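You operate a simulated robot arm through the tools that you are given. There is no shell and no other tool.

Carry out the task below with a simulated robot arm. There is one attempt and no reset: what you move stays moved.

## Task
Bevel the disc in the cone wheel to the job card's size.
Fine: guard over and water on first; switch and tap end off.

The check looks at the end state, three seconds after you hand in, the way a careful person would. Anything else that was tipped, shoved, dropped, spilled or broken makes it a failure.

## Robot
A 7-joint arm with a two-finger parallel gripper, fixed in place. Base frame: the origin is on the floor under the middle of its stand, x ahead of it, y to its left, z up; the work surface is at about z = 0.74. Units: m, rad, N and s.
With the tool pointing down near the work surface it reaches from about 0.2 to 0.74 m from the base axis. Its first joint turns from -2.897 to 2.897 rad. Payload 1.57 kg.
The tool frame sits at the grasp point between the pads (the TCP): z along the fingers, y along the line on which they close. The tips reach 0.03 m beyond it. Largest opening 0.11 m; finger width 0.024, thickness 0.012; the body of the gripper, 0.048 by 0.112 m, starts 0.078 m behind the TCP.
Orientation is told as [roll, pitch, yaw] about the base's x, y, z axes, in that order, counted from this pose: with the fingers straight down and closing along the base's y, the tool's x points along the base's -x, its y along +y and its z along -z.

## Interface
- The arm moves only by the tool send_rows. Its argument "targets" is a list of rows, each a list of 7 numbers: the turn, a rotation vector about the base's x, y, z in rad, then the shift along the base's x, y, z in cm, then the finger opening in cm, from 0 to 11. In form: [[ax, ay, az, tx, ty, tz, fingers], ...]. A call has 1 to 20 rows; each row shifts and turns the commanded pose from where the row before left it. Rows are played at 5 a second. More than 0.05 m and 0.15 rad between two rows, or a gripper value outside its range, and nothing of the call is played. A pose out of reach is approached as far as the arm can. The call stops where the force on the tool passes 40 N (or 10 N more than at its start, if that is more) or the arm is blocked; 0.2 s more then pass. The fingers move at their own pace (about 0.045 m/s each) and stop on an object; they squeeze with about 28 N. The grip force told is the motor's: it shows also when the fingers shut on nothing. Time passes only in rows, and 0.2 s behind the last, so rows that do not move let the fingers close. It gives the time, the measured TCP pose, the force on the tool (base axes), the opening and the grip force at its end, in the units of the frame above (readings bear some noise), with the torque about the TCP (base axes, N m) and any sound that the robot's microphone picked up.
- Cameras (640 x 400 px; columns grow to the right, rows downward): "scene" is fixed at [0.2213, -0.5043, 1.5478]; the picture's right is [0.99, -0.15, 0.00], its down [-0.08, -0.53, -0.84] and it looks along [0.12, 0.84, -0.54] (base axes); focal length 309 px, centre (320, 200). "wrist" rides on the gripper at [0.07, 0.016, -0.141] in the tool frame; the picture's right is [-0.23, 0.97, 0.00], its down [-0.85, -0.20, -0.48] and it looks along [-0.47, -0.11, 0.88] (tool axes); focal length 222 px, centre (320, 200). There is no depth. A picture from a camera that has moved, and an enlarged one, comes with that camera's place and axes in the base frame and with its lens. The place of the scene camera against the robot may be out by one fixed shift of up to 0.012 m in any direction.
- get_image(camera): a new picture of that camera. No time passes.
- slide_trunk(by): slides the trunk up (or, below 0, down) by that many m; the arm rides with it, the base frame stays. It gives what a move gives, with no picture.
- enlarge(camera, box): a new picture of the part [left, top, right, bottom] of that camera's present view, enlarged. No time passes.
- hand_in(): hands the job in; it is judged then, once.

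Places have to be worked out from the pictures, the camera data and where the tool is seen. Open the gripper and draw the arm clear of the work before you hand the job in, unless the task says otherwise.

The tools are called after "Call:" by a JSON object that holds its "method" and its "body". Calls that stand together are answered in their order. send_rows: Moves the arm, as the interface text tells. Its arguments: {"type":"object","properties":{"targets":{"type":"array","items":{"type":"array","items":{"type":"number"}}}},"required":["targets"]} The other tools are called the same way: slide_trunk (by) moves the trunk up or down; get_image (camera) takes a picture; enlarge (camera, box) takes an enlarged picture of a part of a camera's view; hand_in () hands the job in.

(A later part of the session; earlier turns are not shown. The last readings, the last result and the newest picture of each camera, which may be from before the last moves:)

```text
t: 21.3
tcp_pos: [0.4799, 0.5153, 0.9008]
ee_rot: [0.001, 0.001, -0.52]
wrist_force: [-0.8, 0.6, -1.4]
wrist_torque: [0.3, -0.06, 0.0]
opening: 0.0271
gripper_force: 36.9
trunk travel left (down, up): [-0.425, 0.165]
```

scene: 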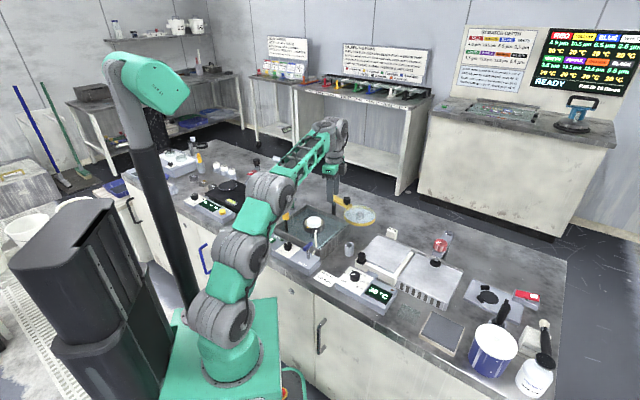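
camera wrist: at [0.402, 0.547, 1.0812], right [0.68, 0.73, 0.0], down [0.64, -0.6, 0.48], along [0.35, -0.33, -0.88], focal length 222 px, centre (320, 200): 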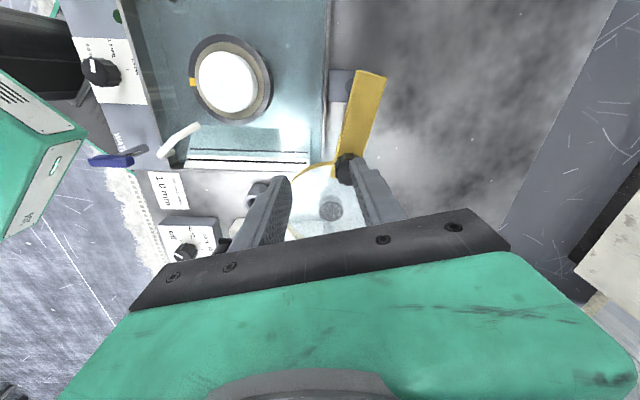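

The knob is held at (0.4797, 0.515). I start swinging the guard clockwise about the pivot (radius ≈ 0.072 m), turning the gripper along with it, three small steps first.

Call:
{"method": "send_rows", "body": {"targets": [[0, 0, -0.143, -0.85, -0.56, 0, 1], [0, 0, -0.143, -0.92, -0.45, 0, 1], [0, 0, -0.143, -0.98, -0.3, 0, 1]]}}

Call:
{"method": "enlarge", "body": {"camera": "scene", "box": [290, 160, 400, 240]}}

```text
t: 22.1
tcp_pos: [0.4521, 0.5033, 0.9011]
ee_rot: [0.0, -0.002, -0.951]
wrist_force: [-0.2, 9.2, -1.4]
wrist_torque: [-0.01, 0.09, -0.11]
opening: 0.027
gripper_force: 37.2
trunk travel left (down, up): [-0.425, 0.165]
```

```text
5.00 times, centred on (345, 200) of scene
camera zoom: at [0.2213, -0.5043, 1.5478], right [0.99, -0.15, 0.0], down [-0.08, -0.53, -0.84], along [0.12, 0.84, -0.54], focal length 1547 px, centre (195, 200)
```

zoom: 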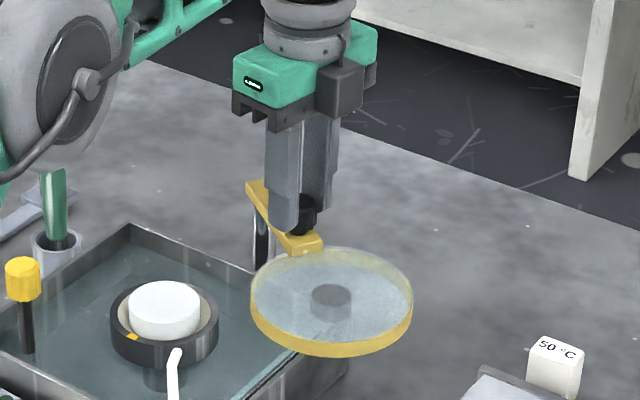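

The guard swings with the gripper; a 9 N pull toward the pivot says the radius is ~1.5 mm shorter. I correct slightly and continue.

Call:
{"method": "send_rows", "body": {"targets": [[0, 0, -0.143, -1.0, -0.06, 0, 1], [0, 0, -0.143, -1.01, 0.03, 0, 1], [0, 0, -0.143, -1.0, 0.15, 0, 1]]}}

Call:
{"method": "enlarge", "body": {"camera": "scene", "box": [290, 160, 400, 240]}}

```text
t: 22.9
tcp_pos: [0.4222, 0.5033, 0.9012]
ee_rot: [0.0, 0.001, -1.382]
wrist_force: [3.9, 10.9, -1.1]
wrist_torque: [0.06, 0.12, -0.06]
opening: 0.0274
gripper_force: 37.9
trunk travel left (down, up): [-0.425, 0.165]
```

```text
5.00 times, centred on (345, 200) of scene
camera zoom: at [0.2213, -0.5043, 1.5478], right [0.99, -0.15, 0.0], down [-0.08, -0.53, -0.84], along [0.12, 0.84, -0.54], focal length 1547 px, centre (195, 200)
```

zoom: 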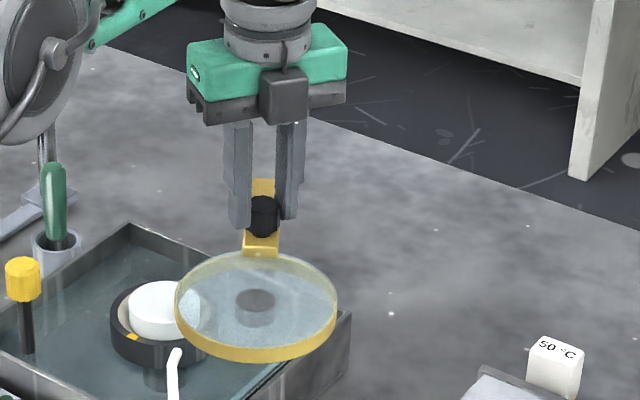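

Half-way; forces about 11 N, still radial. I continue the arc toward the wheel.

Call:
{"method": "send_rows", "body": {"targets": [[0, 0, -0.143, -0.95, 0.34, 0, 1], [0, 0, -0.143, -0.9, 0.44, 0, 1], [0, 0, -0.143, -0.84, 0.56, 0, 1]]}}

Call:
{"method": "enlarge", "body": {"camera": "scene", "box": [270, 160, 380, 240]}}

Call:
{"method": "get_image", "body": {"camera": "wrist"}}

```text
t: 23.7
tcp_pos: [0.3941, 0.5163, 0.901]
ee_rot: [-0.001, -0.001, -1.81]
wrist_force: [3.0, 3.3, -2.3]
wrist_torque: [-0.03, -0.51, -0.04]
opening: 0.0274
gripper_force: 37.9
trunk travel left (down, up): [-0.425, 0.165]
```

```text
5.00 times, centred on (325, 200) of scene
camera zoom: at [0.2213, -0.5043, 1.5478], right [0.99, -0.15, 0.0], down [-0.08, -0.53, -0.84], along [0.12, 0.84, -0.54], focal length 1547 px, centre (295, 200)
```

zoom: 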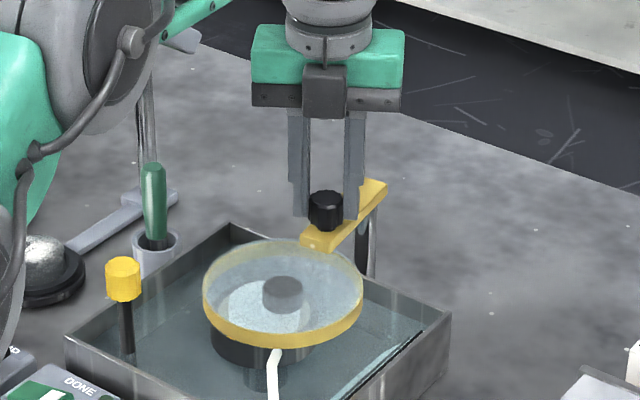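

```text
taken
camera wrist: at [0.4277, 0.5799, 1.0417], right [0.89, -0.45, 0.0], down [-0.4, -0.78, 0.48], along [-0.22, -0.43, -0.88], focal length 222 px, centre (320, 200)
```

wrist: 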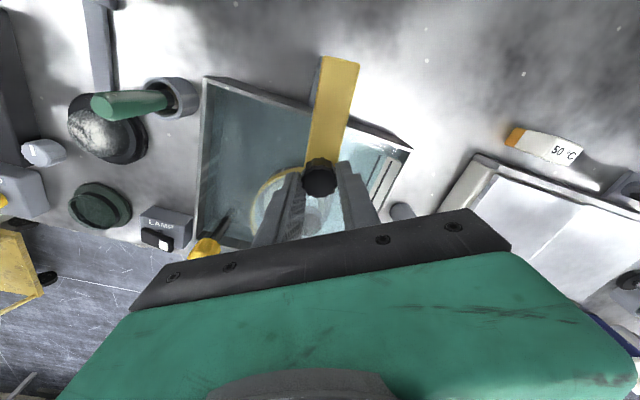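

The guard disc's hub is at about (0.354, 0.462), about 7–8° short of being centred over the wheel. I continue one more step.

Call:
{"method": "send_rows", "body": {"targets": [[0, 0, -0.07, -0.4, 0.33, 0, 1], [0, 0, -0.063, -0.36, 0.32, 0, 1], [0, 0, 0, 0, 0, 0, 1]]}}

Call:
{"method": "enlarge", "body": {"camera": "scene", "box": [270, 160, 380, 240]}}

Call:
{"method": "enlarge", "body": {"camera": "wrist", "box": [190, 40, 430, 250]}}

```text
t: 24.5
tcp_pos: [0.3875, 0.5217, 0.9006]
ee_rot: [0.0, 0.0, -1.942]
wrist_force: [9.3, -3.0, 1.8]
wrist_torque: [-0.7, -0.38, -0.13]
opening: 0.027
gripper_force: 37.9
trunk travel left (down, up): [-0.425, 0.165]
```

```text
5.00 times, centred on (325, 200) of scene
camera zoom: at [0.2213, -0.5043, 1.5478], right [0.99, -0.15, 0.0], down [-0.08, -0.53, -0.84], along [0.12, 0.84, -0.54], focal length 1547 px, centre (295, 200)
```

zoom: 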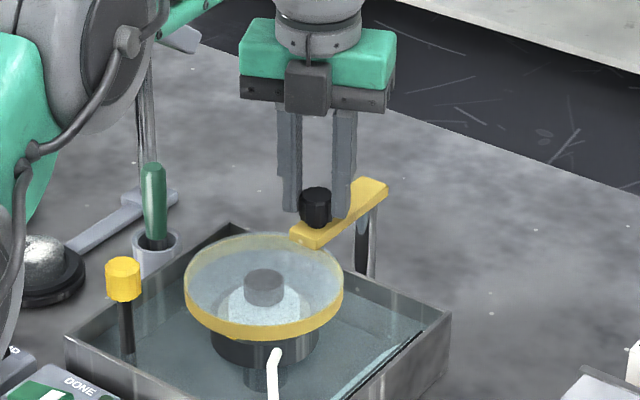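

```text
1.90 times, centred on (310, 145) of wrist
camera zoom: at [0.4291, 0.5808, 1.0418], right [0.82, -0.57, 0.0], down [-0.5, -0.72, 0.48], along [-0.27, -0.39, -0.88], focal length 423 px, centre (339, 305)
```

zoom: 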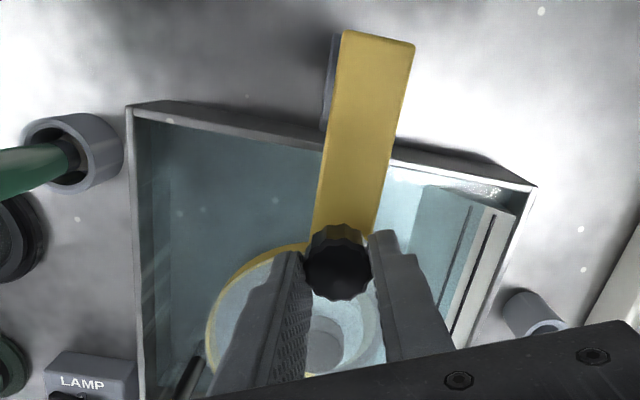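

The guard hub is now at about (0.341, 0.476), matching the wheel at (0.340, 0.4735). A force of ~9 N opposes further swing, perhaps the end stop; I nudge slightly further to check whether it is at its stop.

Call:
{"method": "send_rows", "body": {"targets": [[0, 0, -0.04, -0.2, 0.2, 0, 1], [0, 0, 0, 0, 0, 0, 1]]}}

Call:
{"method": "enlarge", "body": {"camera": "scene", "box": [270, 160, 380, 240]}}

```text
t: 25.1
tcp_pos: [0.388, 0.5228, 0.9011]
ee_rot: [-0.001, 0.001, -1.983]
wrist_force: [26.9, -13.1, 0.8]
wrist_torque: [-0.6, -1.09, -0.27]
opening: 0.0273
gripper_force: 37.4
trunk travel left (down, up): [-0.425, 0.165]
```

```text
5.00 times, centred on (325, 200) of scene
camera zoom: at [0.2213, -0.5043, 1.5478], right [0.99, -0.15, 0.0], down [-0.08, -0.53, -0.84], along [0.12, 0.84, -0.54], focal length 1547 px, centre (295, 200)
```

zoom: 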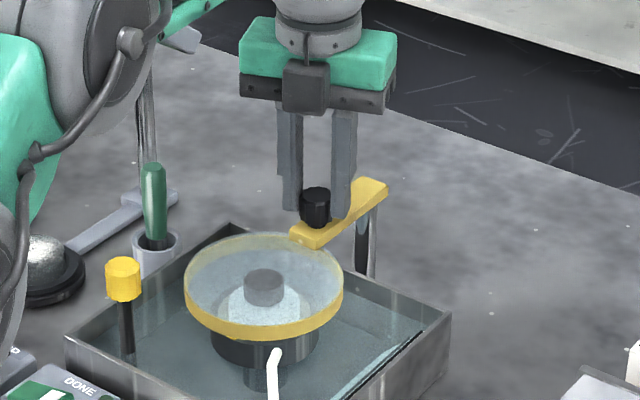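

The force climbed to 27 N with no motion: the guard is at its stop, over the wheel. I relax that push, open the fingers and rise.

Call:
{"method": "send_rows", "body": {"targets": [[0, 0, 0.04, 0.25, -0.15, 0, 1], [0, 0, 0, 0, 0, 0, 3], [0, 0, 0, 0, 0, 0, 5], [0, 0, 0, 0, 0, 0, 5], [0, 0, 0, 0, 0, 3, 5], [0, 0, 0, 0, 0, 4, 5], [0, 0, 0, 0, 0, 0, 5]]}}

Call:
{"method": "enlarge", "body": {"camera": "scene", "box": [240, 150, 400, 270]}}

Call:
{"method": "get_image", "body": {"camera": "wrist"}}

```text
t: 26.7
tcp_pos: [0.3871, 0.5227, 0.9714]
ee_rot: [-0.001, -0.001, -1.94]
wrist_force: [-0.3, 0.6, -0.4]
wrist_torque: [0.01, 0.01, -0.02]
opening: 0.0497
gripper_force: 0.1
trunk travel left (down, up): [-0.425, 0.165]
```

```text
3.33 times, centred on (320, 210) of scene
camera zoom: at [0.2213, -0.5043, 1.5478], right [0.99, -0.15, 0.0], down [-0.08, -0.53, -0.84], along [0.12, 0.84, -0.54], focal length 1031 px, centre (320, 167)
```

zoom: 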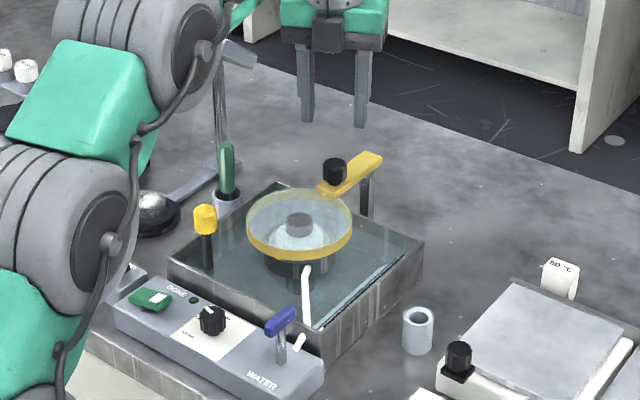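

```text
taken
camera wrist: at [0.4279, 0.5813, 1.1122], right [0.83, -0.56, 0.0], down [-0.49, -0.73, 0.48], along [-0.27, -0.4, -0.88], focal length 222 px, centre (320, 200)
```

wrist: 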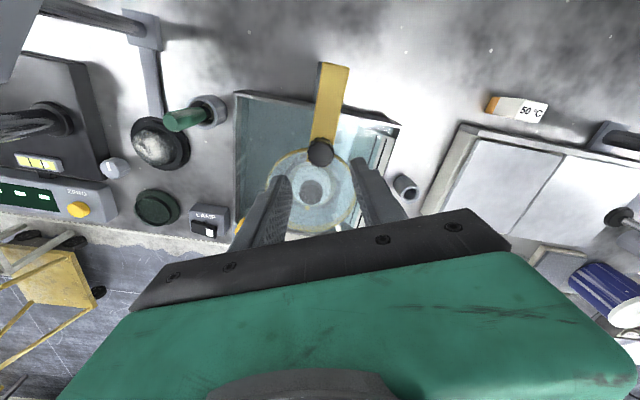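

The guard stays over the wheel. Next is the tap: bar along ~45° at (0.295, 0.313, 0.838), so I go above it while turning the gripper back to yaw ≈ +0.855 rad so the fingers will close across the bar.

Call:
{"method": "send_rows", "body": {"targets": [[0, 0, 0.147, -0.48, -1.1, 0, 5], [0, 0, 0.147, -0.48, -1.1, 0, 5], [0, 0, 0.147, -0.48, -1.1, 0, 5], [0, 0, 0.147, -0.48, -1.1, 0, 5], [0, 0, 0.147, -0.48, -1.1, 0, 5], [0, 0, 0.147, -0.48, -1.1, 0, 5], [0, 0, 0.147, -0.48, -1.1, 0, 5], [0, 0, 0.147, -0.48, -1.1, 0, 5], [0, 0, 0.147, -0.48, -1.1, 0, 5], [0, 0, 0.147, -0.48, -1.1, 0, 5], [0, 0, 0.147, -0.48, -1.1, 0, 5], [0, 0, 0.147, -0.48, -1.1, 0, 5], [0, 0, 0.147, -0.48, -1.1, 0, 5], [0, 0, 0.147, -0.48, -1.1, 0, 5], [0, 0, 0.147, -0.48, -1.1, 0, 5], [0, 0, 0.147, -0.48, -1.1, 0, 5], [0, 0, 0.147, -0.48, -1.1, 0, 5], [0, 0, 0.147, -0.48, -1.1, 0, 5], [0, 0, 0.147, -0.48, -1.1, 0, 5], [0, 0, 0, 0, 0, 0, 5]]}}

Call:
{"method": "get_image", "body": {"camera": "wrist"}}

Call:
{"method": "get_image", "body": {"camera": "scene"}}

```text
t: 30.9
tcp_pos: [0.2961, 0.315, 0.9718]
ee_rot: [-0.002, 0.0, 0.853]
wrist_force: [0.0, -0.6, -0.1]
wrist_torque: [0.02, 0.02, 0.01]
opening: 0.0503
gripper_force: 0.0
trunk travel left (down, up): [-0.425, 0.165]
```

```text
taken
camera wrist: at [0.2385, 0.2717, 1.1123], right [-0.59, 0.81, 0.0], down [0.71, 0.51, 0.48], along [0.39, 0.28, -0.88], focal length 222 px, centre (320, 200)
```

wrist: 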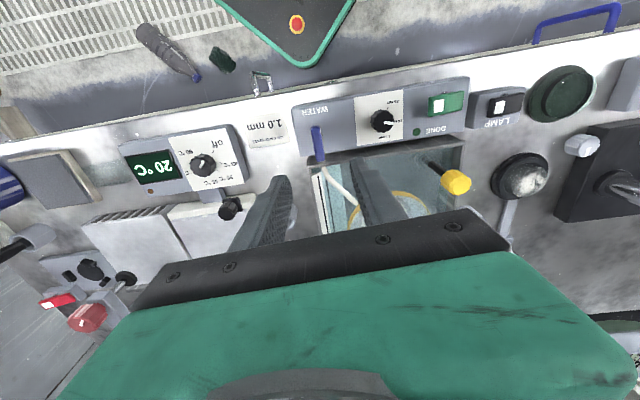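

```text
taken
```

scene: 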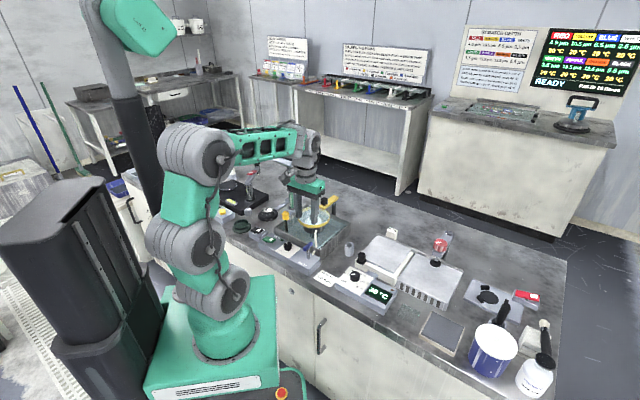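

I am above the tap; zooming in on the bar to refine its place and direction.

Call:
{"method": "enlarge", "body": {"camera": "wrist", "box": [270, 80, 430, 220]}}

Call:
{"method": "enlarge", "body": {"camera": "wrist", "box": [285, 110, 355, 165]}}

Call:
{"method": "enlarge", "body": {"camera": "scene", "box": [265, 180, 345, 265]}}

```text
2.86 times, centred on (350, 150) of wrist
camera zoom: at [0.2385, 0.2717, 1.1123], right [-0.59, 0.81, 0.0], down [0.71, 0.51, 0.48], along [0.39, 0.28, -0.88], focal length 635 px, centre (234, 343)
```

zoom: 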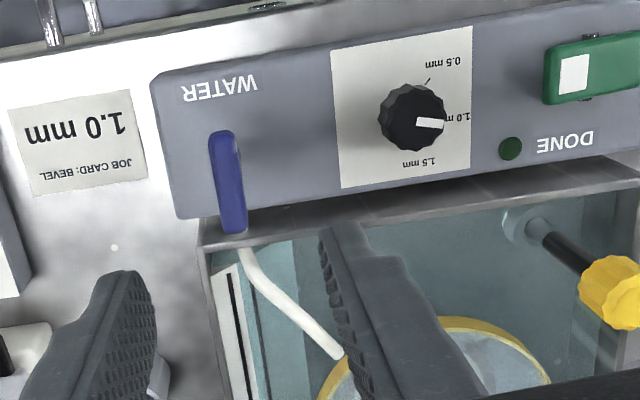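

```text
7.27 times, centred on (320, 138) of wrist
camera zoom: at [0.2385, 0.2717, 1.1123], right [-0.59, 0.81, 0.0], down [0.71, 0.51, 0.48], along [0.39, 0.28, -0.88], focal length 1615 px, centre (320, 654)
```

zoom: 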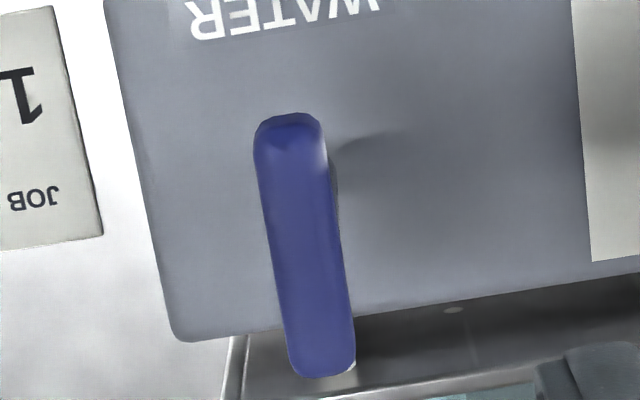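

```text
4.71 times, centred on (305, 222) of scene
camera zoom: at [0.2213, -0.5043, 1.5478], right [0.99, -0.15, 0.0], down [-0.08, -0.53, -0.84], along [0.12, 0.84, -0.54], focal length 1456 px, centre (391, 94)
```

zoom: 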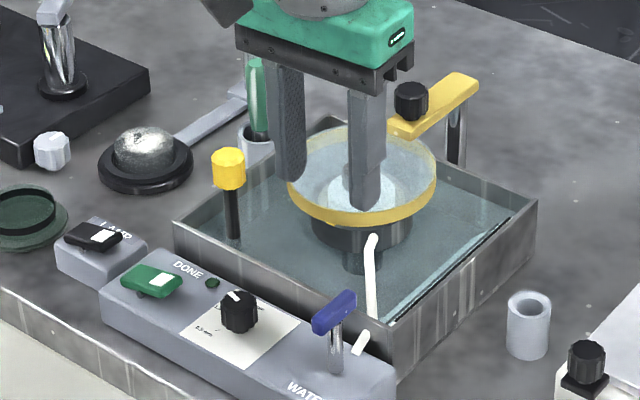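

The bar centre is at (0.297, 0.312), direction 44°, width ~1.2 cm. I align (yaw −0.08, small shift) and lower to z≈0.853 with fingers 4 cm open.

Call:
{"method": "send_rows", "body": {"targets": [[0, 0, -0.075, 0.1, -0.3, 0, 4], [0, 0, 0, 0, 0, -4, 4], [0, 0, 0, 0, 0, -4, 4], [0, 0, 0, 0, 0, -2, 4], [0, 0, 0, 0, 0, -1.8, 4], [0, 0, 0, 0, 0, 0, 4]]}}

Call:
{"method": "enlarge", "body": {"camera": "scene", "box": [270, 205, 340, 260]}}

Call:
{"method": "enlarge", "body": {"camera": "wrist", "box": [240, 100, 400, 240]}}

```text
t: 32.3
tcp_pos: [0.2972, 0.3108, 0.8537]
ee_rot: [0.001, 0.0, 0.78]
wrist_force: [-0.4, 0.0, -0.5]
wrist_torque: [-0.04, 0.01, -0.01]
opening: 0.04
gripper_force: 0.1
trunk travel left (down, up): [-0.425, 0.165]
```

```text
7.27 times, centred on (305, 232) of scene
camera zoom: at [0.2213, -0.5043, 1.5478], right [0.99, -0.15, 0.0], down [-0.08, -0.53, -0.84], along [0.12, 0.84, -0.54], focal length 2250 px, centre (429, -36)
```

zoom: 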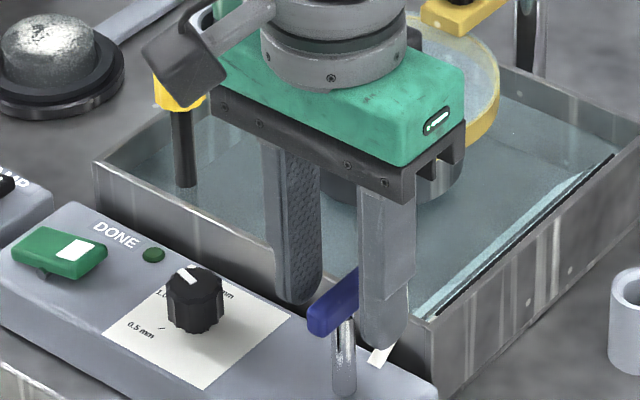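

```text
2.86 times, centred on (320, 170) of wrist
camera zoom: at [0.2368, 0.2735, 0.9942], right [-0.52, 0.85, 0.0], down [0.75, 0.46, 0.48], along [0.41, 0.25, -0.88], focal length 635 px, centre (320, 286)
```

zoom: 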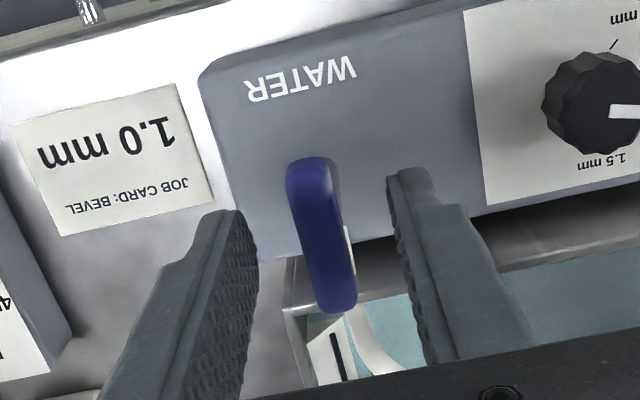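

The fingers straddle the bar. I close on it.

Call:
{"method": "send_rows", "body": {"targets": [[0, 0, 0, 0, 0, 0, 2], [0, 0, 0, 0, 0, 0, 0.5], [0, 0, 0, 0, 0, 0, 0.5], [0, 0, 0, 0, 0, 0, 0.5]]}}

```text
t: 33.3
tcp_pos: [0.2976, 0.3116, 0.8537]
ee_rot: [0.0, 0.0, 0.778]
wrist_force: [-1.4, 1.9, -0.9]
wrist_torque: [0.25, -0.11, 0.26]
opening: 0.0117
gripper_force: 30.0
trunk travel left (down, up): [-0.425, 0.165]
```

The bar is held (1.2 cm). I try a small clockwise turn to learn which way the tap opens, reading the torque.

Call:
{"method": "send_rows", "body": {"targets": [[0, 0, -0.1, 0, 0, 0, 0.5], [0, 0, -0.1, 0, 0, 0, 0.5]]}}

Call:
{"method": "enlarge", "body": {"camera": "wrist", "box": [240, 100, 400, 240]}}

```text
t: 33.9
tcp_pos: [0.2967, 0.3116, 0.8549]
ee_rot: [0.0, 0.001, 0.579]
wrist_force: [-1.9, 0.3, 0.9]
wrist_torque: [-0.08, 0.15, 1.11]
opening: 0.0167
gripper_force: 32.0
trunk travel left (down, up): [-0.425, 0.165]
```

```text
2.86 times, centred on (320, 170) of wrist
camera zoom: at [0.2301, 0.2865, 0.9945], right [-0.34, 0.94, 0.0], down [0.83, 0.3, 0.48], along [0.45, 0.16, -0.88], focal length 635 px, centre (320, 286)
```

zoom: 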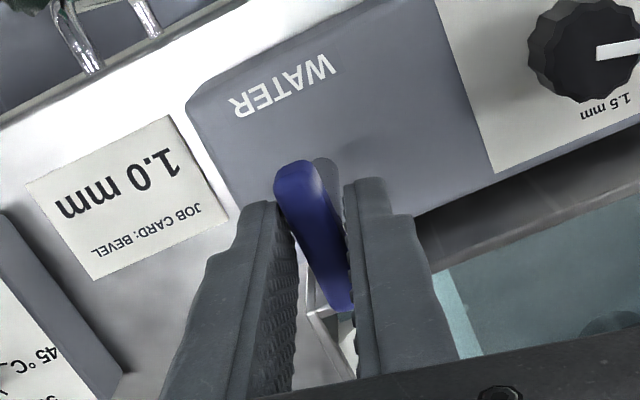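

The torque rose to 1.1 N·m and the fingers were wedged open while the bar stayed: that way is its stop. I turn back and try counter-clockwise.

Call:
{"method": "send_rows", "body": {"targets": [[0, 0, 0.1, 0, 0, 0, 0.5], [0, 0, 0.1, 0, 0, 0, 0.5], [0, 0, 0.1, 0, 0, 0, 0.5], [0, 0, 0.1, 0, 0, 0, 0.5], [0, 0, 0, 0, 0, 0, 0.5]]}}

Call:
{"method": "enlarge", "body": {"camera": "wrist", "box": [240, 100, 400, 240]}}

```text
t: 35.1
tcp_pos: [0.2981, 0.3129, 0.8524]
ee_rot: [0.001, -0.001, 0.98]
wrist_force: [0.0, 4.5, 2.5]
wrist_torque: [0.55, -0.33, 0.03]
opening: 0.0116
gripper_force: 29.2
trunk travel left (down, up): [-0.425, 0.165]
```

```text
2.86 times, centred on (320, 170) of wrist
camera zoom: at [0.2455, 0.2625, 0.9943], right [-0.68, 0.73, 0.0], down [0.64, 0.6, 0.48], along [0.35, 0.33, -0.88], focal length 635 px, centre (320, 286)
```

zoom: 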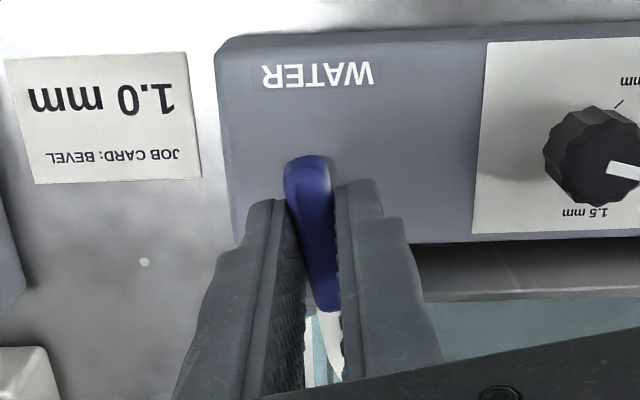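

Counter-clockwise turns freely. I continue turning about the tap axis.

Call:
{"method": "send_rows", "body": {"targets": [[0, 0, 0.137, 0, -0.02, 0, 0.5], [0, 0, 0.137, 0, -0.02, 0, 0.5], [0, 0, 0.137, 0, -0.02, 0, 0.5], [0, 0, 0.137, 0, -0.02, 0, 0.5], [0, 0, 0.137, 0, -0.02, 0, 0.5]]}}

Call:
{"method": "enlarge", "body": {"camera": "scene", "box": [270, 195, 350, 260]}}

Call:
{"method": "enlarge", "body": {"camera": "wrist", "box": [240, 100, 400, 240]}}

```text
t: 36.3
tcp_pos: [0.298, 0.3099, 0.8543]
ee_rot: [-0.003, 0.0, 1.665]
wrist_force: [6.9, 10.7, 5.6]
wrist_torque: [0.11, -0.09, 0.04]
opening: 0.012
gripper_force: 29.5
trunk travel left (down, up): [-0.425, 0.165]
```

```text
6.15 times, centred on (310, 228) of scene
camera zoom: at [0.2213, -0.5043, 1.5478], right [0.99, -0.15, 0.0], down [-0.08, -0.53, -0.84], along [0.12, 0.84, -0.54], focal length 1904 px, centre (382, 31)
```

zoom: 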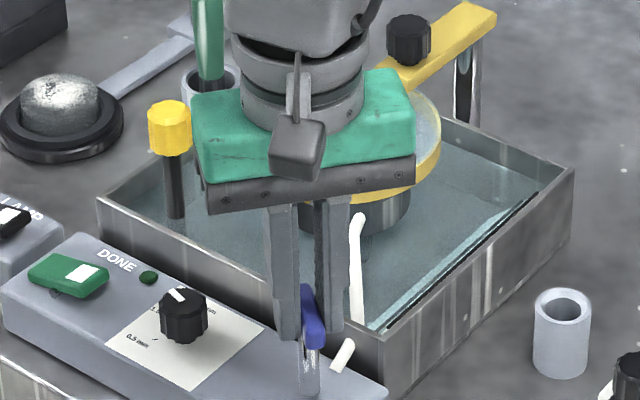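

```text
2.86 times, centred on (320, 170) of wrist
camera zoom: at [0.2888, 0.24, 0.9943], right [-0.99, 0.13, 0.0], down [0.12, 0.87, 0.48], along [0.07, 0.48, -0.88], focal length 635 px, centre (320, 286)
```

zoom: 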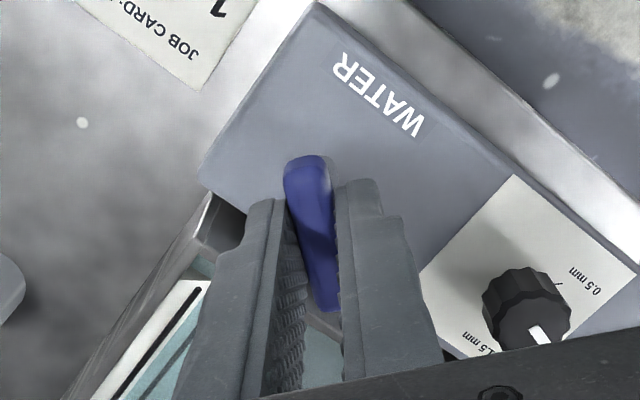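

The bar has turned ~51°; some side force shows my centre is ~1–2 mm off, so I correct that and keep turning.

Call:
{"method": "send_rows", "body": {"targets": [[0, 0, 0.137, 0.05, 0.1, 0, 0.5], [0, 0, 0.137, 0.05, 0.08, 0, 0.5], [0, 0, 0.137, 0, 0, 0, 0.5], [0, 0, 0.1, 0, 0, 0, 0.5]]}}

Call:
{"method": "enlarge", "body": {"camera": "scene", "box": [270, 195, 350, 260]}}

```text
t: 37.3
tcp_pos: [0.2993, 0.3119, 0.8535]
ee_rot: [0.001, -0.001, 2.174]
wrist_force: [6.9, 1.4, 11.8]
wrist_torque: [-0.6, -0.52, -0.05]
opening: 0.0121
gripper_force: 29.6
trunk travel left (down, up): [-0.425, 0.165]
```

```text
6.15 times, centred on (310, 228) of scene
camera zoom: at [0.2213, -0.5043, 1.5478], right [0.99, -0.15, 0.0], down [-0.08, -0.53, -0.84], along [0.12, 0.84, -0.54], focal length 1904 px, centre (382, 31)
```

zoom: 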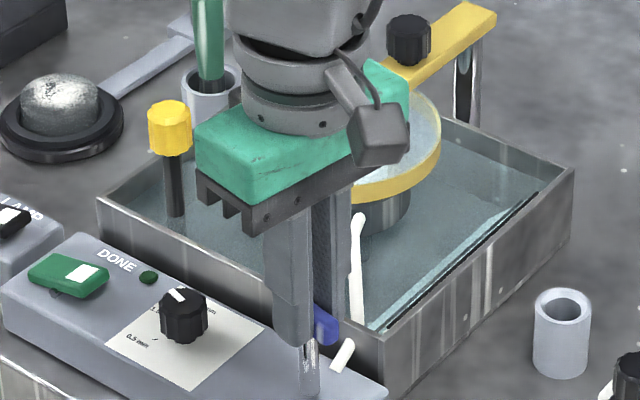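

Still turning freely at ~80°. I continue the last bit to its stop.

Call:
{"method": "send_rows", "body": {"targets": [[0, 0, 0.1, 0, 0, 0, 0.5], [0, 0, 0.08, 0, 0, 0, 0.5], [0, 0, 0, 0, 0, 0, 0.5]]}}

Call:
{"method": "enlarge", "body": {"camera": "scene", "box": [290, 195, 350, 245]}}

Call:
{"method": "get_image", "body": {"camera": "wrist"}}

```text
t: 38.1
tcp_pos: [0.2992, 0.3112, 0.8534]
ee_rot: [-0.002, 0.0, 2.354]
wrist_force: [10.4, -2.8, 14.2]
wrist_torque: [-0.53, -0.59, 0.03]
opening: 0.0119
gripper_force: 29.3
trunk travel left (down, up): [-0.425, 0.165]
```

```text
8.00 times, centred on (320, 220) of scene
camera zoom: at [0.2213, -0.5043, 1.5478], right [0.99, -0.15, 0.0], down [-0.08, -0.53, -0.84], along [0.12, 0.84, -0.54], focal length 2474 px, centre (320, 40)
```

zoom: 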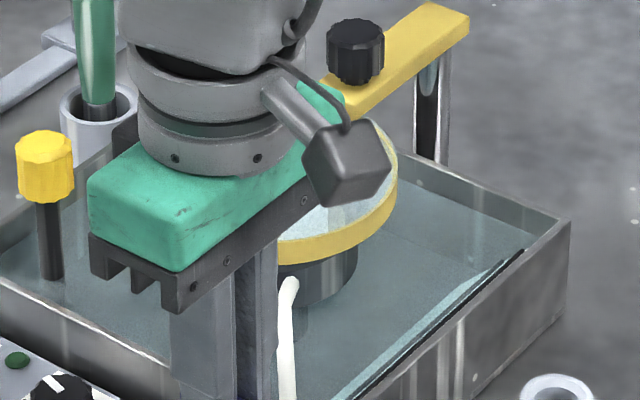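

```text
taken
camera wrist: at [0.3369, 0.2504, 0.9944], right [-0.85, -0.53, 0.0], down [-0.46, 0.75, 0.48], along [-0.25, 0.41, -0.88], focal length 222 px, centre (320, 200)
```

wrist: 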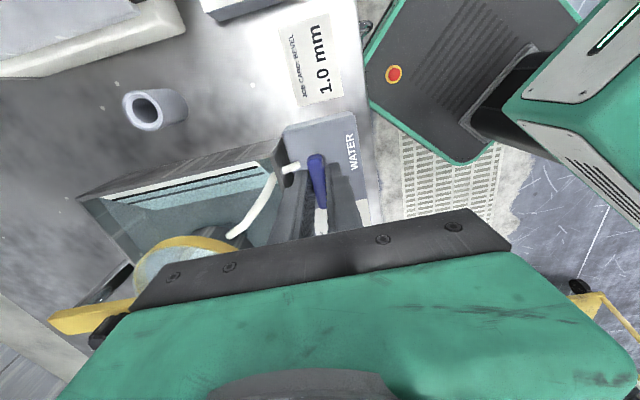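

The tap has turned 90° and the torque is still ~0; I turn slightly further to feel for a stop and look for water at the nozzle.

Call:
{"method": "send_rows", "body": {"targets": [[0, 0, 0.08, 0, 0, 0, 0.5], [0, 0, 0, 0, 0, 0, 0.5]]}}

Call:
{"method": "enlarge", "body": {"camera": "wrist", "box": [200, 130, 360, 250]}}

Call:
{"method": "enlarge", "body": {"camera": "scene", "box": [310, 210, 340, 235]}}

```text
t: 38.7
tcp_pos: [0.2993, 0.3122, 0.8541]
ee_rot: [0.001, 0.0, 2.434]
wrist_force: [8.2, -1.3, 11.6]
wrist_torque: [0.02, -0.09, -0.82]
opening: 0.0132
gripper_force: 29.8
trunk travel left (down, up): [-0.425, 0.165]
```

```text
3.33 times, centred on (280, 190) of wrist
camera zoom: at [0.3415, 0.2538, 0.9941], right [-0.81, -0.59, 0.0], down [-0.52, 0.71, 0.48], along [-0.28, 0.39, -0.88], focal length 740 px, centre (453, 233)
```

zoom: 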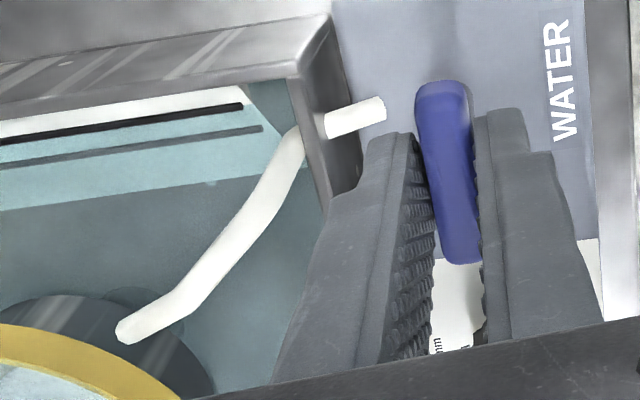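

```text
16.00 times, centred on (325, 222) of scene
camera zoom: at [0.2213, -0.5043, 1.5478], right [0.99, -0.15, 0.0], down [-0.08, -0.53, -0.84], along [0.12, 0.84, -0.54], focal length 4949 px, centre (240, -160)
```

zoom: 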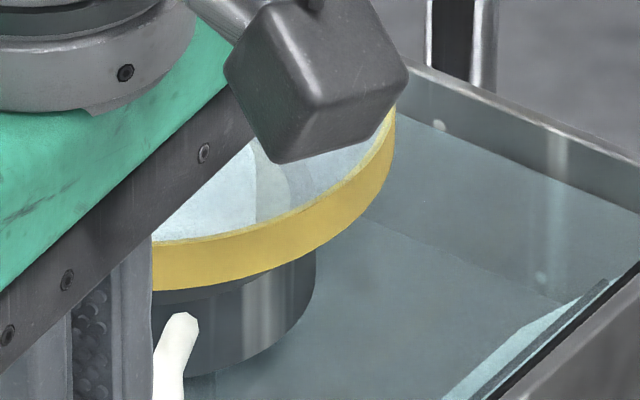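

The torque rose to 0.8 N·m: the tap is at its other stop, a full 90° from before. I release it and rise to look at the nozzle.

Call:
{"method": "send_rows", "body": {"targets": [[0, 0, -0.07, 0, 0, 0, 0.5], [0, 0, 0, 0, 0, 0, 3], [0, 0, 0, 0, 0, 0, 4], [0, 0, 0, 0, 0, 0, 4], [0, 0, 0, 0, 0, 3, 4], [0, 0, 0, 0, 0, 4, 4], [0, 0, 0, 0, 0, 4, 4]]}}

Call:
{"method": "enlarge", "body": {"camera": "scene", "box": [260, 190, 360, 265]}}

Call:
{"method": "get_image", "body": {"camera": "wrist"}}

```text
t: 40.3
tcp_pos: [0.2981, 0.3112, 0.9631]
ee_rot: [0.004, 0.0, 2.365]
wrist_force: [-0.2, 0.2, -0.1]
wrist_torque: [0.01, -0.03, -0.02]
opening: 0.0399
gripper_force: 0.0
trunk travel left (down, up): [-0.425, 0.165]
```

```text
5.33 times, centred on (310, 228) of scene
camera zoom: at [0.2213, -0.5043, 1.5478], right [0.99, -0.15, 0.0], down [-0.08, -0.53, -0.84], along [0.12, 0.84, -0.54], focal length 1650 px, centre (373, 53)
```

zoom: 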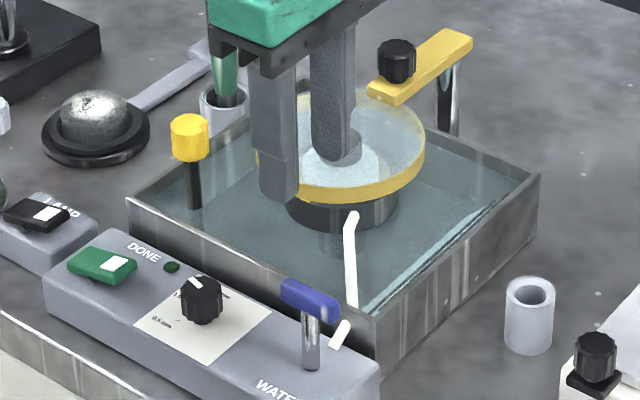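

```text
taken
camera wrist: at [0.3367, 0.2509, 1.1043], right [-0.85, -0.53, 0.0], down [-0.47, 0.74, 0.48], along [-0.26, 0.4, -0.88], focal length 222 px, centre (320, 200)
```

wrist: 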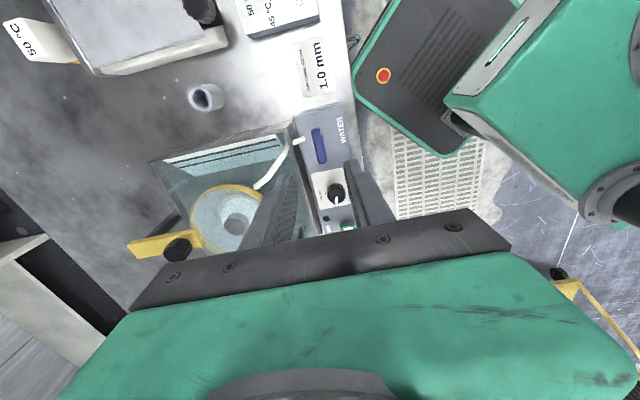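

The tap bar now lies along the panel. I look closely at the nozzle end for a stream.

Call:
{"method": "enlarge", "body": {"camera": "wrist", "box": [180, 120, 340, 250]}}

Call:
{"method": "enlarge", "body": {"camera": "scene", "box": [305, 215, 335, 245]}}

Call:
{"method": "enlarge", "body": {"camera": "scene", "box": [262, 225, 312, 260]}}

```text
3.08 times, centred on (260, 185) of wrist
camera zoom: at [0.3367, 0.2509, 1.1043], right [-0.85, -0.53, 0.0], down [-0.47, 0.74, 0.48], along [-0.26, 0.4, -0.88], focal length 684 px, centre (505, 246)
```

zoom: 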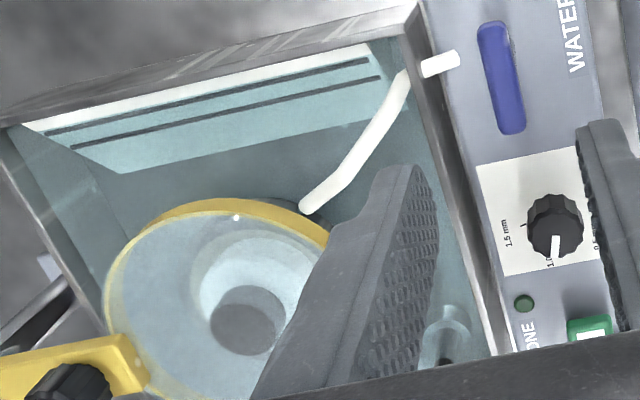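

```text
13.33 times, centred on (320, 230) of scene
camera zoom: at [0.2213, -0.5043, 1.5478], right [0.99, -0.15, 0.0], down [-0.08, -0.53, -0.84], along [0.12, 0.84, -0.54], focal length 4124 px, centre (320, -200)
```

zoom: 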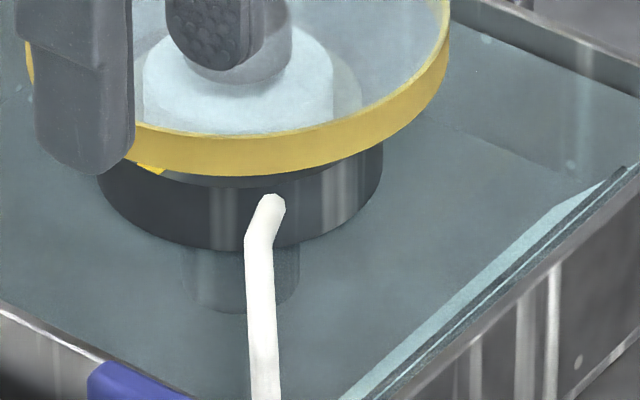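

```text
11.43 times, centred on (287, 242) of scene
camera zoom: at [0.2213, -0.5043, 1.5478], right [0.99, -0.15, 0.0], down [-0.08, -0.53, -0.84], along [0.12, 0.84, -0.54], focal length 3535 px, centre (697, -286)
```

zoom: 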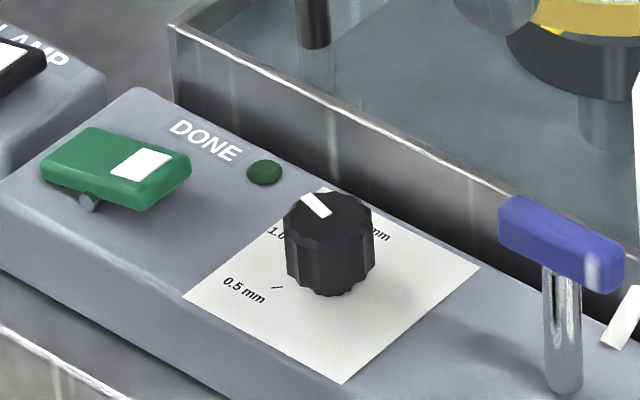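

No stream is visible from these angles, and the guard hides the gap between nozzle and wheel. I move to the right and tilt the tool by 0.5 rad so the wrist camera looks flatter at the nozzle tip (about (0.3425, 0.413, 0.825)).

Call:
{"method": "send_rows", "body": {"targets": [[0.1058, 0.0665, 0, 2.45, 0.4, 0.5, 4], [0.1058, 0.0665, 0, 2.45, 0.4, 0, 4], [0.1058, 0.0665, 0, 2.45, 0.4, 0, 4], [0.1058, 0.0665, 0, 2.45, 0.4, 0, 4], [0, 0, 0, 0, 0, 0, 4]]}}

Call:
{"method": "get_image", "body": {"camera": "wrist"}}

```text
t: 41.5
tcp_pos: [0.3973, 0.3277, 0.9686]
ee_rot: [-0.127, -0.487, 2.394]
wrist_force: [0.1, -0.9, 1.2]
wrist_torque: [-0.04, 0.04, -0.02]
opening: 0.0399
gripper_force: 0.2
trunk travel left (down, up): [-0.425, 0.165]
```

```text
taken
camera wrist: at [0.4664, 0.2166, 1.0567], right [-0.85, -0.53, 0.0], down [-0.29, 0.46, 0.84], along [-0.45, 0.71, -0.54], focal length 222 px, centre (320, 200)
```

wrist: 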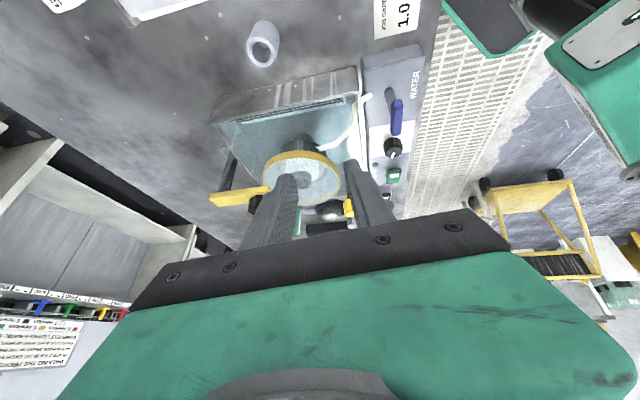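

Call:
{"method": "enlarge", "body": {"camera": "wrist", "box": [200, 60, 420, 210]}}

Call:
{"method": "enlarge", "body": {"camera": "wrist", "box": [260, 110, 360, 180]}}

Call:
{"method": "enlarge", "body": {"camera": "scene", "box": [270, 190, 350, 250]}}

```text
2.67 times, centred on (310, 135) of wrist
camera zoom: at [0.4664, 0.2166, 1.0567], right [-0.85, -0.53, 0.0], down [-0.29, 0.46, 0.84], along [-0.45, 0.71, -0.54], focal length 592 px, centre (347, 373)
```

zoom: 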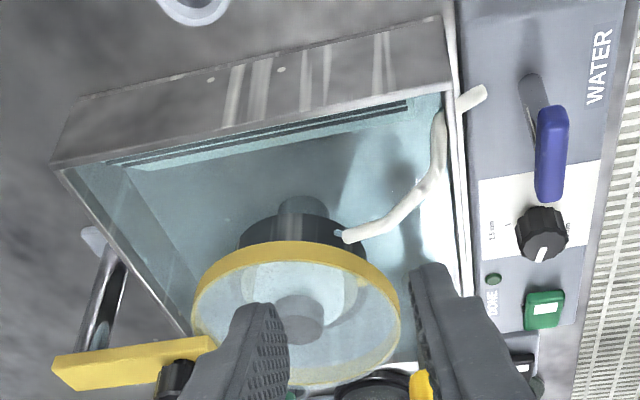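

```text
5.71 times, centred on (310, 145) of wrist
camera zoom: at [0.4664, 0.2166, 1.0567], right [-0.85, -0.53, 0.0], down [-0.29, 0.46, 0.84], along [-0.45, 0.71, -0.54], focal length 1269 px, centre (377, 514)
```

zoom: 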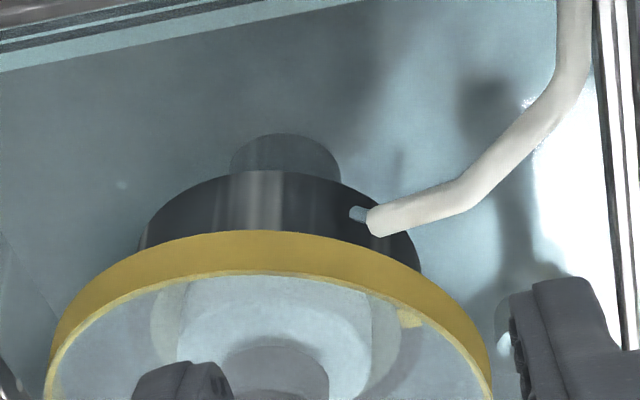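

```text
6.67 times, centred on (310, 220) of scene
camera zoom: at [0.2213, -0.5043, 1.5478], right [0.99, -0.15, 0.0], down [-0.08, -0.53, -0.84], along [0.12, 0.84, -0.54], focal length 2062 px, centre (387, 67)
```

zoom: 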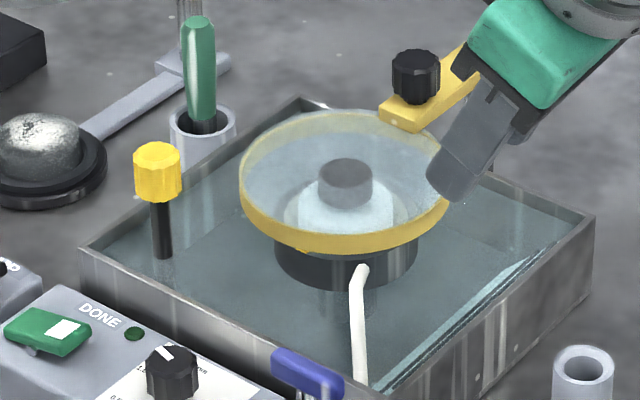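

A pale-blue jet now comes out of the nozzle tip toward the wheel (it was not there before), so the water is on. I straighten the tool and travel to the green switch to examine how its rocker sits.

Call:
{"method": "send_rows", "body": {"targets": [[-0.1058, -0.0665, 0, -1.75, 0.58, 0, 4], [-0.1058, -0.0665, 0, -1.75, 0.58, 0, 4], [-0.1058, -0.0665, 0, -1.75, 0.58, 0, 4], [-0.1058, -0.0665, 0, -1.75, 0.58, 0, 4], [0, 0, -0.138, -1.75, 0.58, 0, 4], [0, 0, -0.138, -1.75, 0.58, 0, 4], [0, 0, -0.138, -1.75, 0.58, 0, 4], [0, 0, -0.138, -1.75, 0.58, 0, 4], [0, 0, -0.138, -1.75, 0.58, 0, 4], [0, 0, -0.138, -1.75, 0.58, 0, 4], [0, 0, -0.138, -1.75, 0.58, 0, 4], [0, 0, -0.138, -1.75, 0.58, 0, 4], [0, 0, -0.138, -1.75, 0.58, -1.3, 4], [0, 0, -0.138, -1.75, 0.58, -1.3, 4], [0, 0, -0.138, -1.75, 0.58, -1.3, 4], [0, 0, 0, 0, 0, 0, 0]]}}

Call:
{"method": "get_image", "body": {"camera": "wrist"}}

Call:
{"method": "enlarge", "body": {"camera": "scene", "box": [240, 190, 320, 260]}}

```text
t: 44.9
tcp_pos: [0.1345, 0.4154, 0.9296]
ee_rot: [-0.001, 0.0, 0.845]
wrist_force: [-1.1, -0.8, 0.0]
wrist_torque: [-0.03, 0.01, 0.0]
opening: 0.006
gripper_force: 0.1
trunk travel left (down, up): [-0.425, 0.165]
```

```text
taken
camera wrist: at [0.0757, 0.3735, 1.0701], right [-0.58, 0.82, 0.0], down [0.72, 0.51, 0.48], along [0.39, 0.28, -0.88], focal length 222 px, centre (320, 200)
```

wrist: 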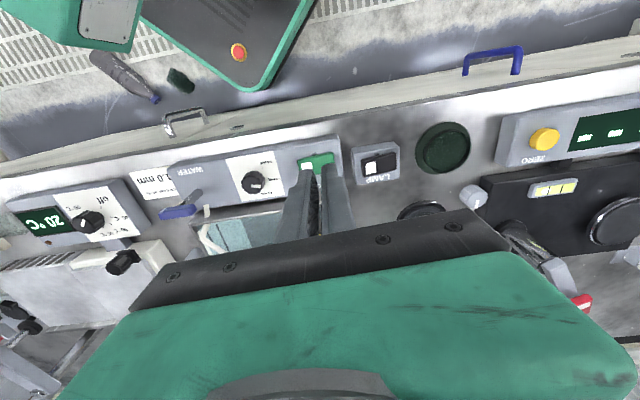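

```text
5.71 times, centred on (280, 225) of scene
camera zoom: at [0.2213, -0.5043, 1.5478], right [0.99, -0.15, 0.0], down [-0.08, -0.53, -0.84], along [0.12, 0.84, -0.54], focal length 1768 px, centre (549, 57)
```

zoom: 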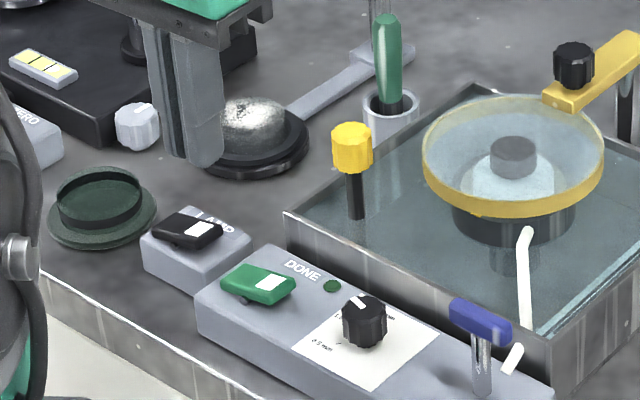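

Call:
{"method": "enlarge", "body": {"camera": "scene", "box": [258, 218, 298, 248]}}

Call:
{"method": "enlarge", "body": {"camera": "scene", "box": [505, 280, 545, 310]}}

Call:
{"method": "enlarge", "body": {"camera": "wrist", "box": [230, 120, 410, 230]}}

```text
13.33 times, centred on (278, 233) of scene
camera zoom: at [0.2213, -0.5043, 1.5478], right [0.99, -0.15, 0.0], down [-0.08, -0.53, -0.84], along [0.12, 0.84, -0.54], focal length 4124 px, centre (880, -240)
```

zoom: 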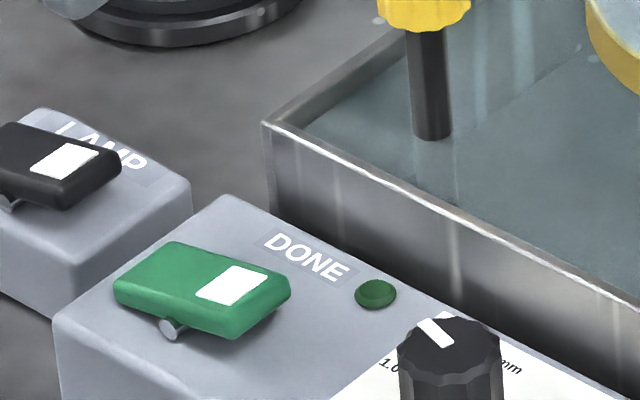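

```text
13.33 times, centred on (525, 295) of scene
camera zoom: at [0.2213, -0.5043, 1.5478], right [0.99, -0.15, 0.0], down [-0.08, -0.53, -0.84], along [0.12, 0.84, -0.54], focal length 4124 px, centre (-2413, -1067)
```

zoom: 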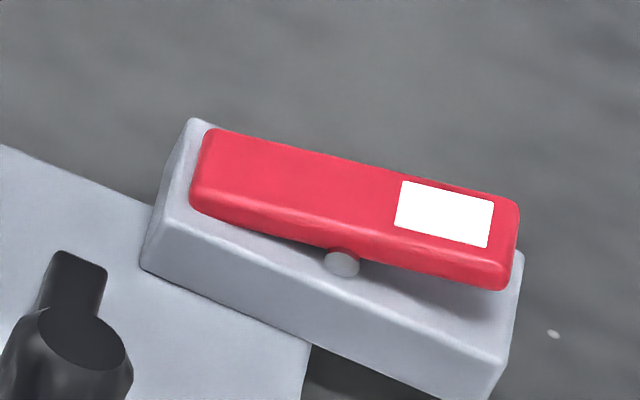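

```text
3.56 times, centred on (320, 175) of wrist
camera zoom: at [0.0757, 0.3735, 1.0701], right [-0.58, 0.82, 0.0], down [0.72, 0.51, 0.48], along [0.39, 0.28, -0.88], focal length 790 px, centre (320, 289)
```

zoom: 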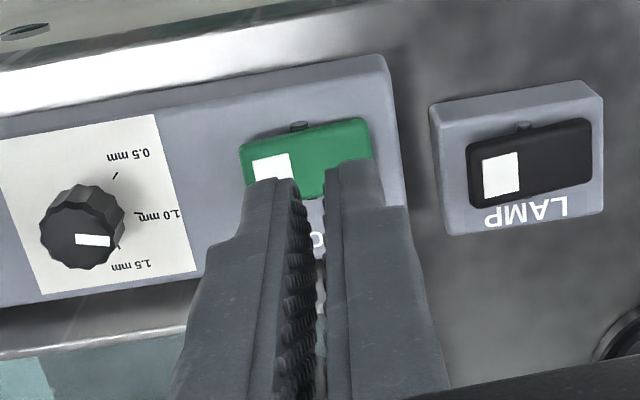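

The rocker's white-marked end is raised (a shadow gap below it), so it is now "off" and pressing the white end turns it on. Pivot is at about (0.157, 0.427), the white end toward (0.172, 0.412); I bring the closed fingertips above that end.

Call:
{"method": "send_rows", "body": {"targets": [[0, 0, -0.07, 3.75, -0.35, 0, 0], [0, 0, 0, 0, 0, -4, 0], [0, 0, 0, 0, 0, -3.5, 0], [0, 0, 0, 0, 0, 0, 0]]}}

Call:
{"method": "enlarge", "body": {"camera": "scene", "box": [250, 205, 310, 250]}}

Call:
{"method": "enlarge", "body": {"camera": "wrist", "box": [230, 100, 410, 230]}}

```text
t: 45.9
tcp_pos: [0.1722, 0.4114, 0.8539]
ee_rot: [0.0, 0.0, 0.774]
wrist_force: [-0.2, 0.6, -0.1]
wrist_torque: [0.0, -0.02, 0.03]
opening: 0.0001
gripper_force: 20.9
trunk travel left (down, up): [-0.425, 0.165]
```

```text
8.89 times, centred on (280, 228) of scene
camera zoom: at [0.2213, -0.5043, 1.5478], right [0.99, -0.15, 0.0], down [-0.08, -0.53, -0.84], along [0.12, 0.84, -0.54], focal length 2750 px, centre (676, -44)
```

zoom: 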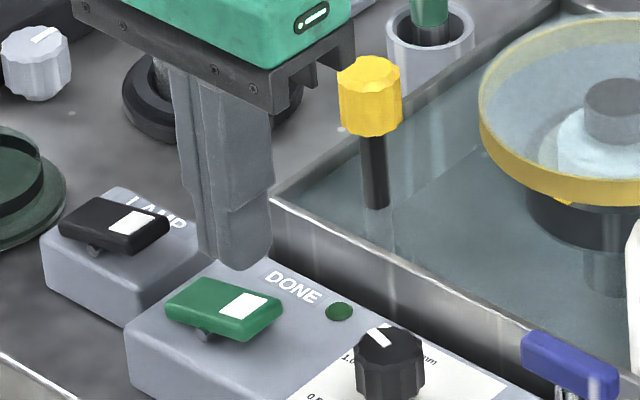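

```text
3.08 times, centred on (320, 165) of wrist
camera zoom: at [0.11, 0.3741, 0.9952], right [-0.52, 0.85, 0.0], down [0.75, 0.46, 0.48], along [0.41, 0.25, -0.88], focal length 684 px, centre (320, 308)
```

zoom: 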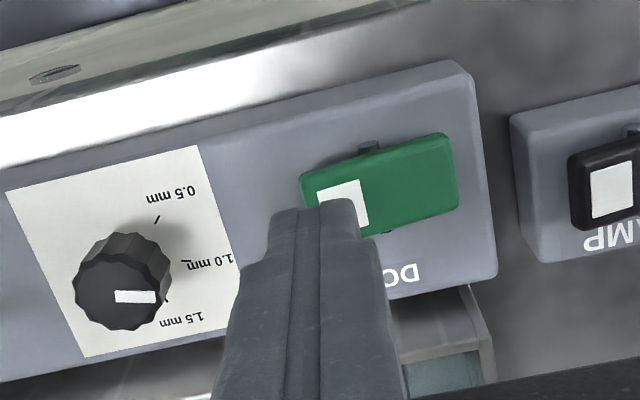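

The press point lands near the rocker's white end; I shift 3 mm further out along the panel and go down slowly to feel contact.

Call:
{"method": "send_rows", "body": {"targets": [[0, 0, 0, 0.25, -0.25, -1.2, 0], [0, 0, 0, 0, 0, -0.6, 0], [0, 0, 0, 0, 0, -0.4, 0], [0, 0, 0, 0, 0, -0.3, 0]]}}

Call:
{"method": "enlarge", "body": {"camera": "scene", "box": [250, 205, 310, 250]}}

```text
t: 46.9
tcp_pos: [0.1753, 0.4088, 0.8285]
ee_rot: [0.001, 0.001, 0.776]
wrist_force: [-0.4, 0.8, 0.6]
wrist_torque: [0.0, 0.0, -0.02]
opening: 0.0001
gripper_force: 22.2
trunk travel left (down, up): [-0.425, 0.165]
```

```text
8.89 times, centred on (280, 228) of scene
camera zoom: at [0.2213, -0.5043, 1.5478], right [0.99, -0.15, 0.0], down [-0.08, -0.53, -0.84], along [0.12, 0.84, -0.54], focal length 2750 px, centre (676, -44)
```

zoom: 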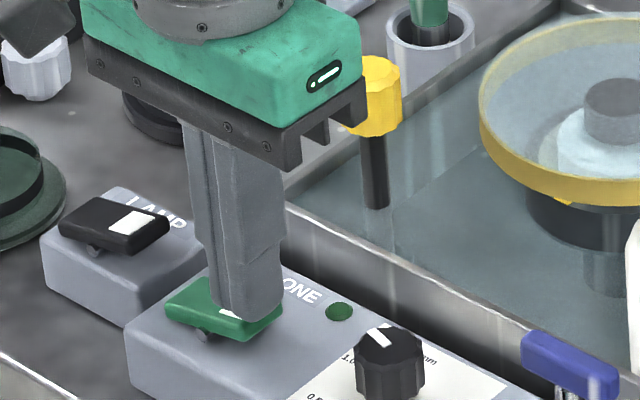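

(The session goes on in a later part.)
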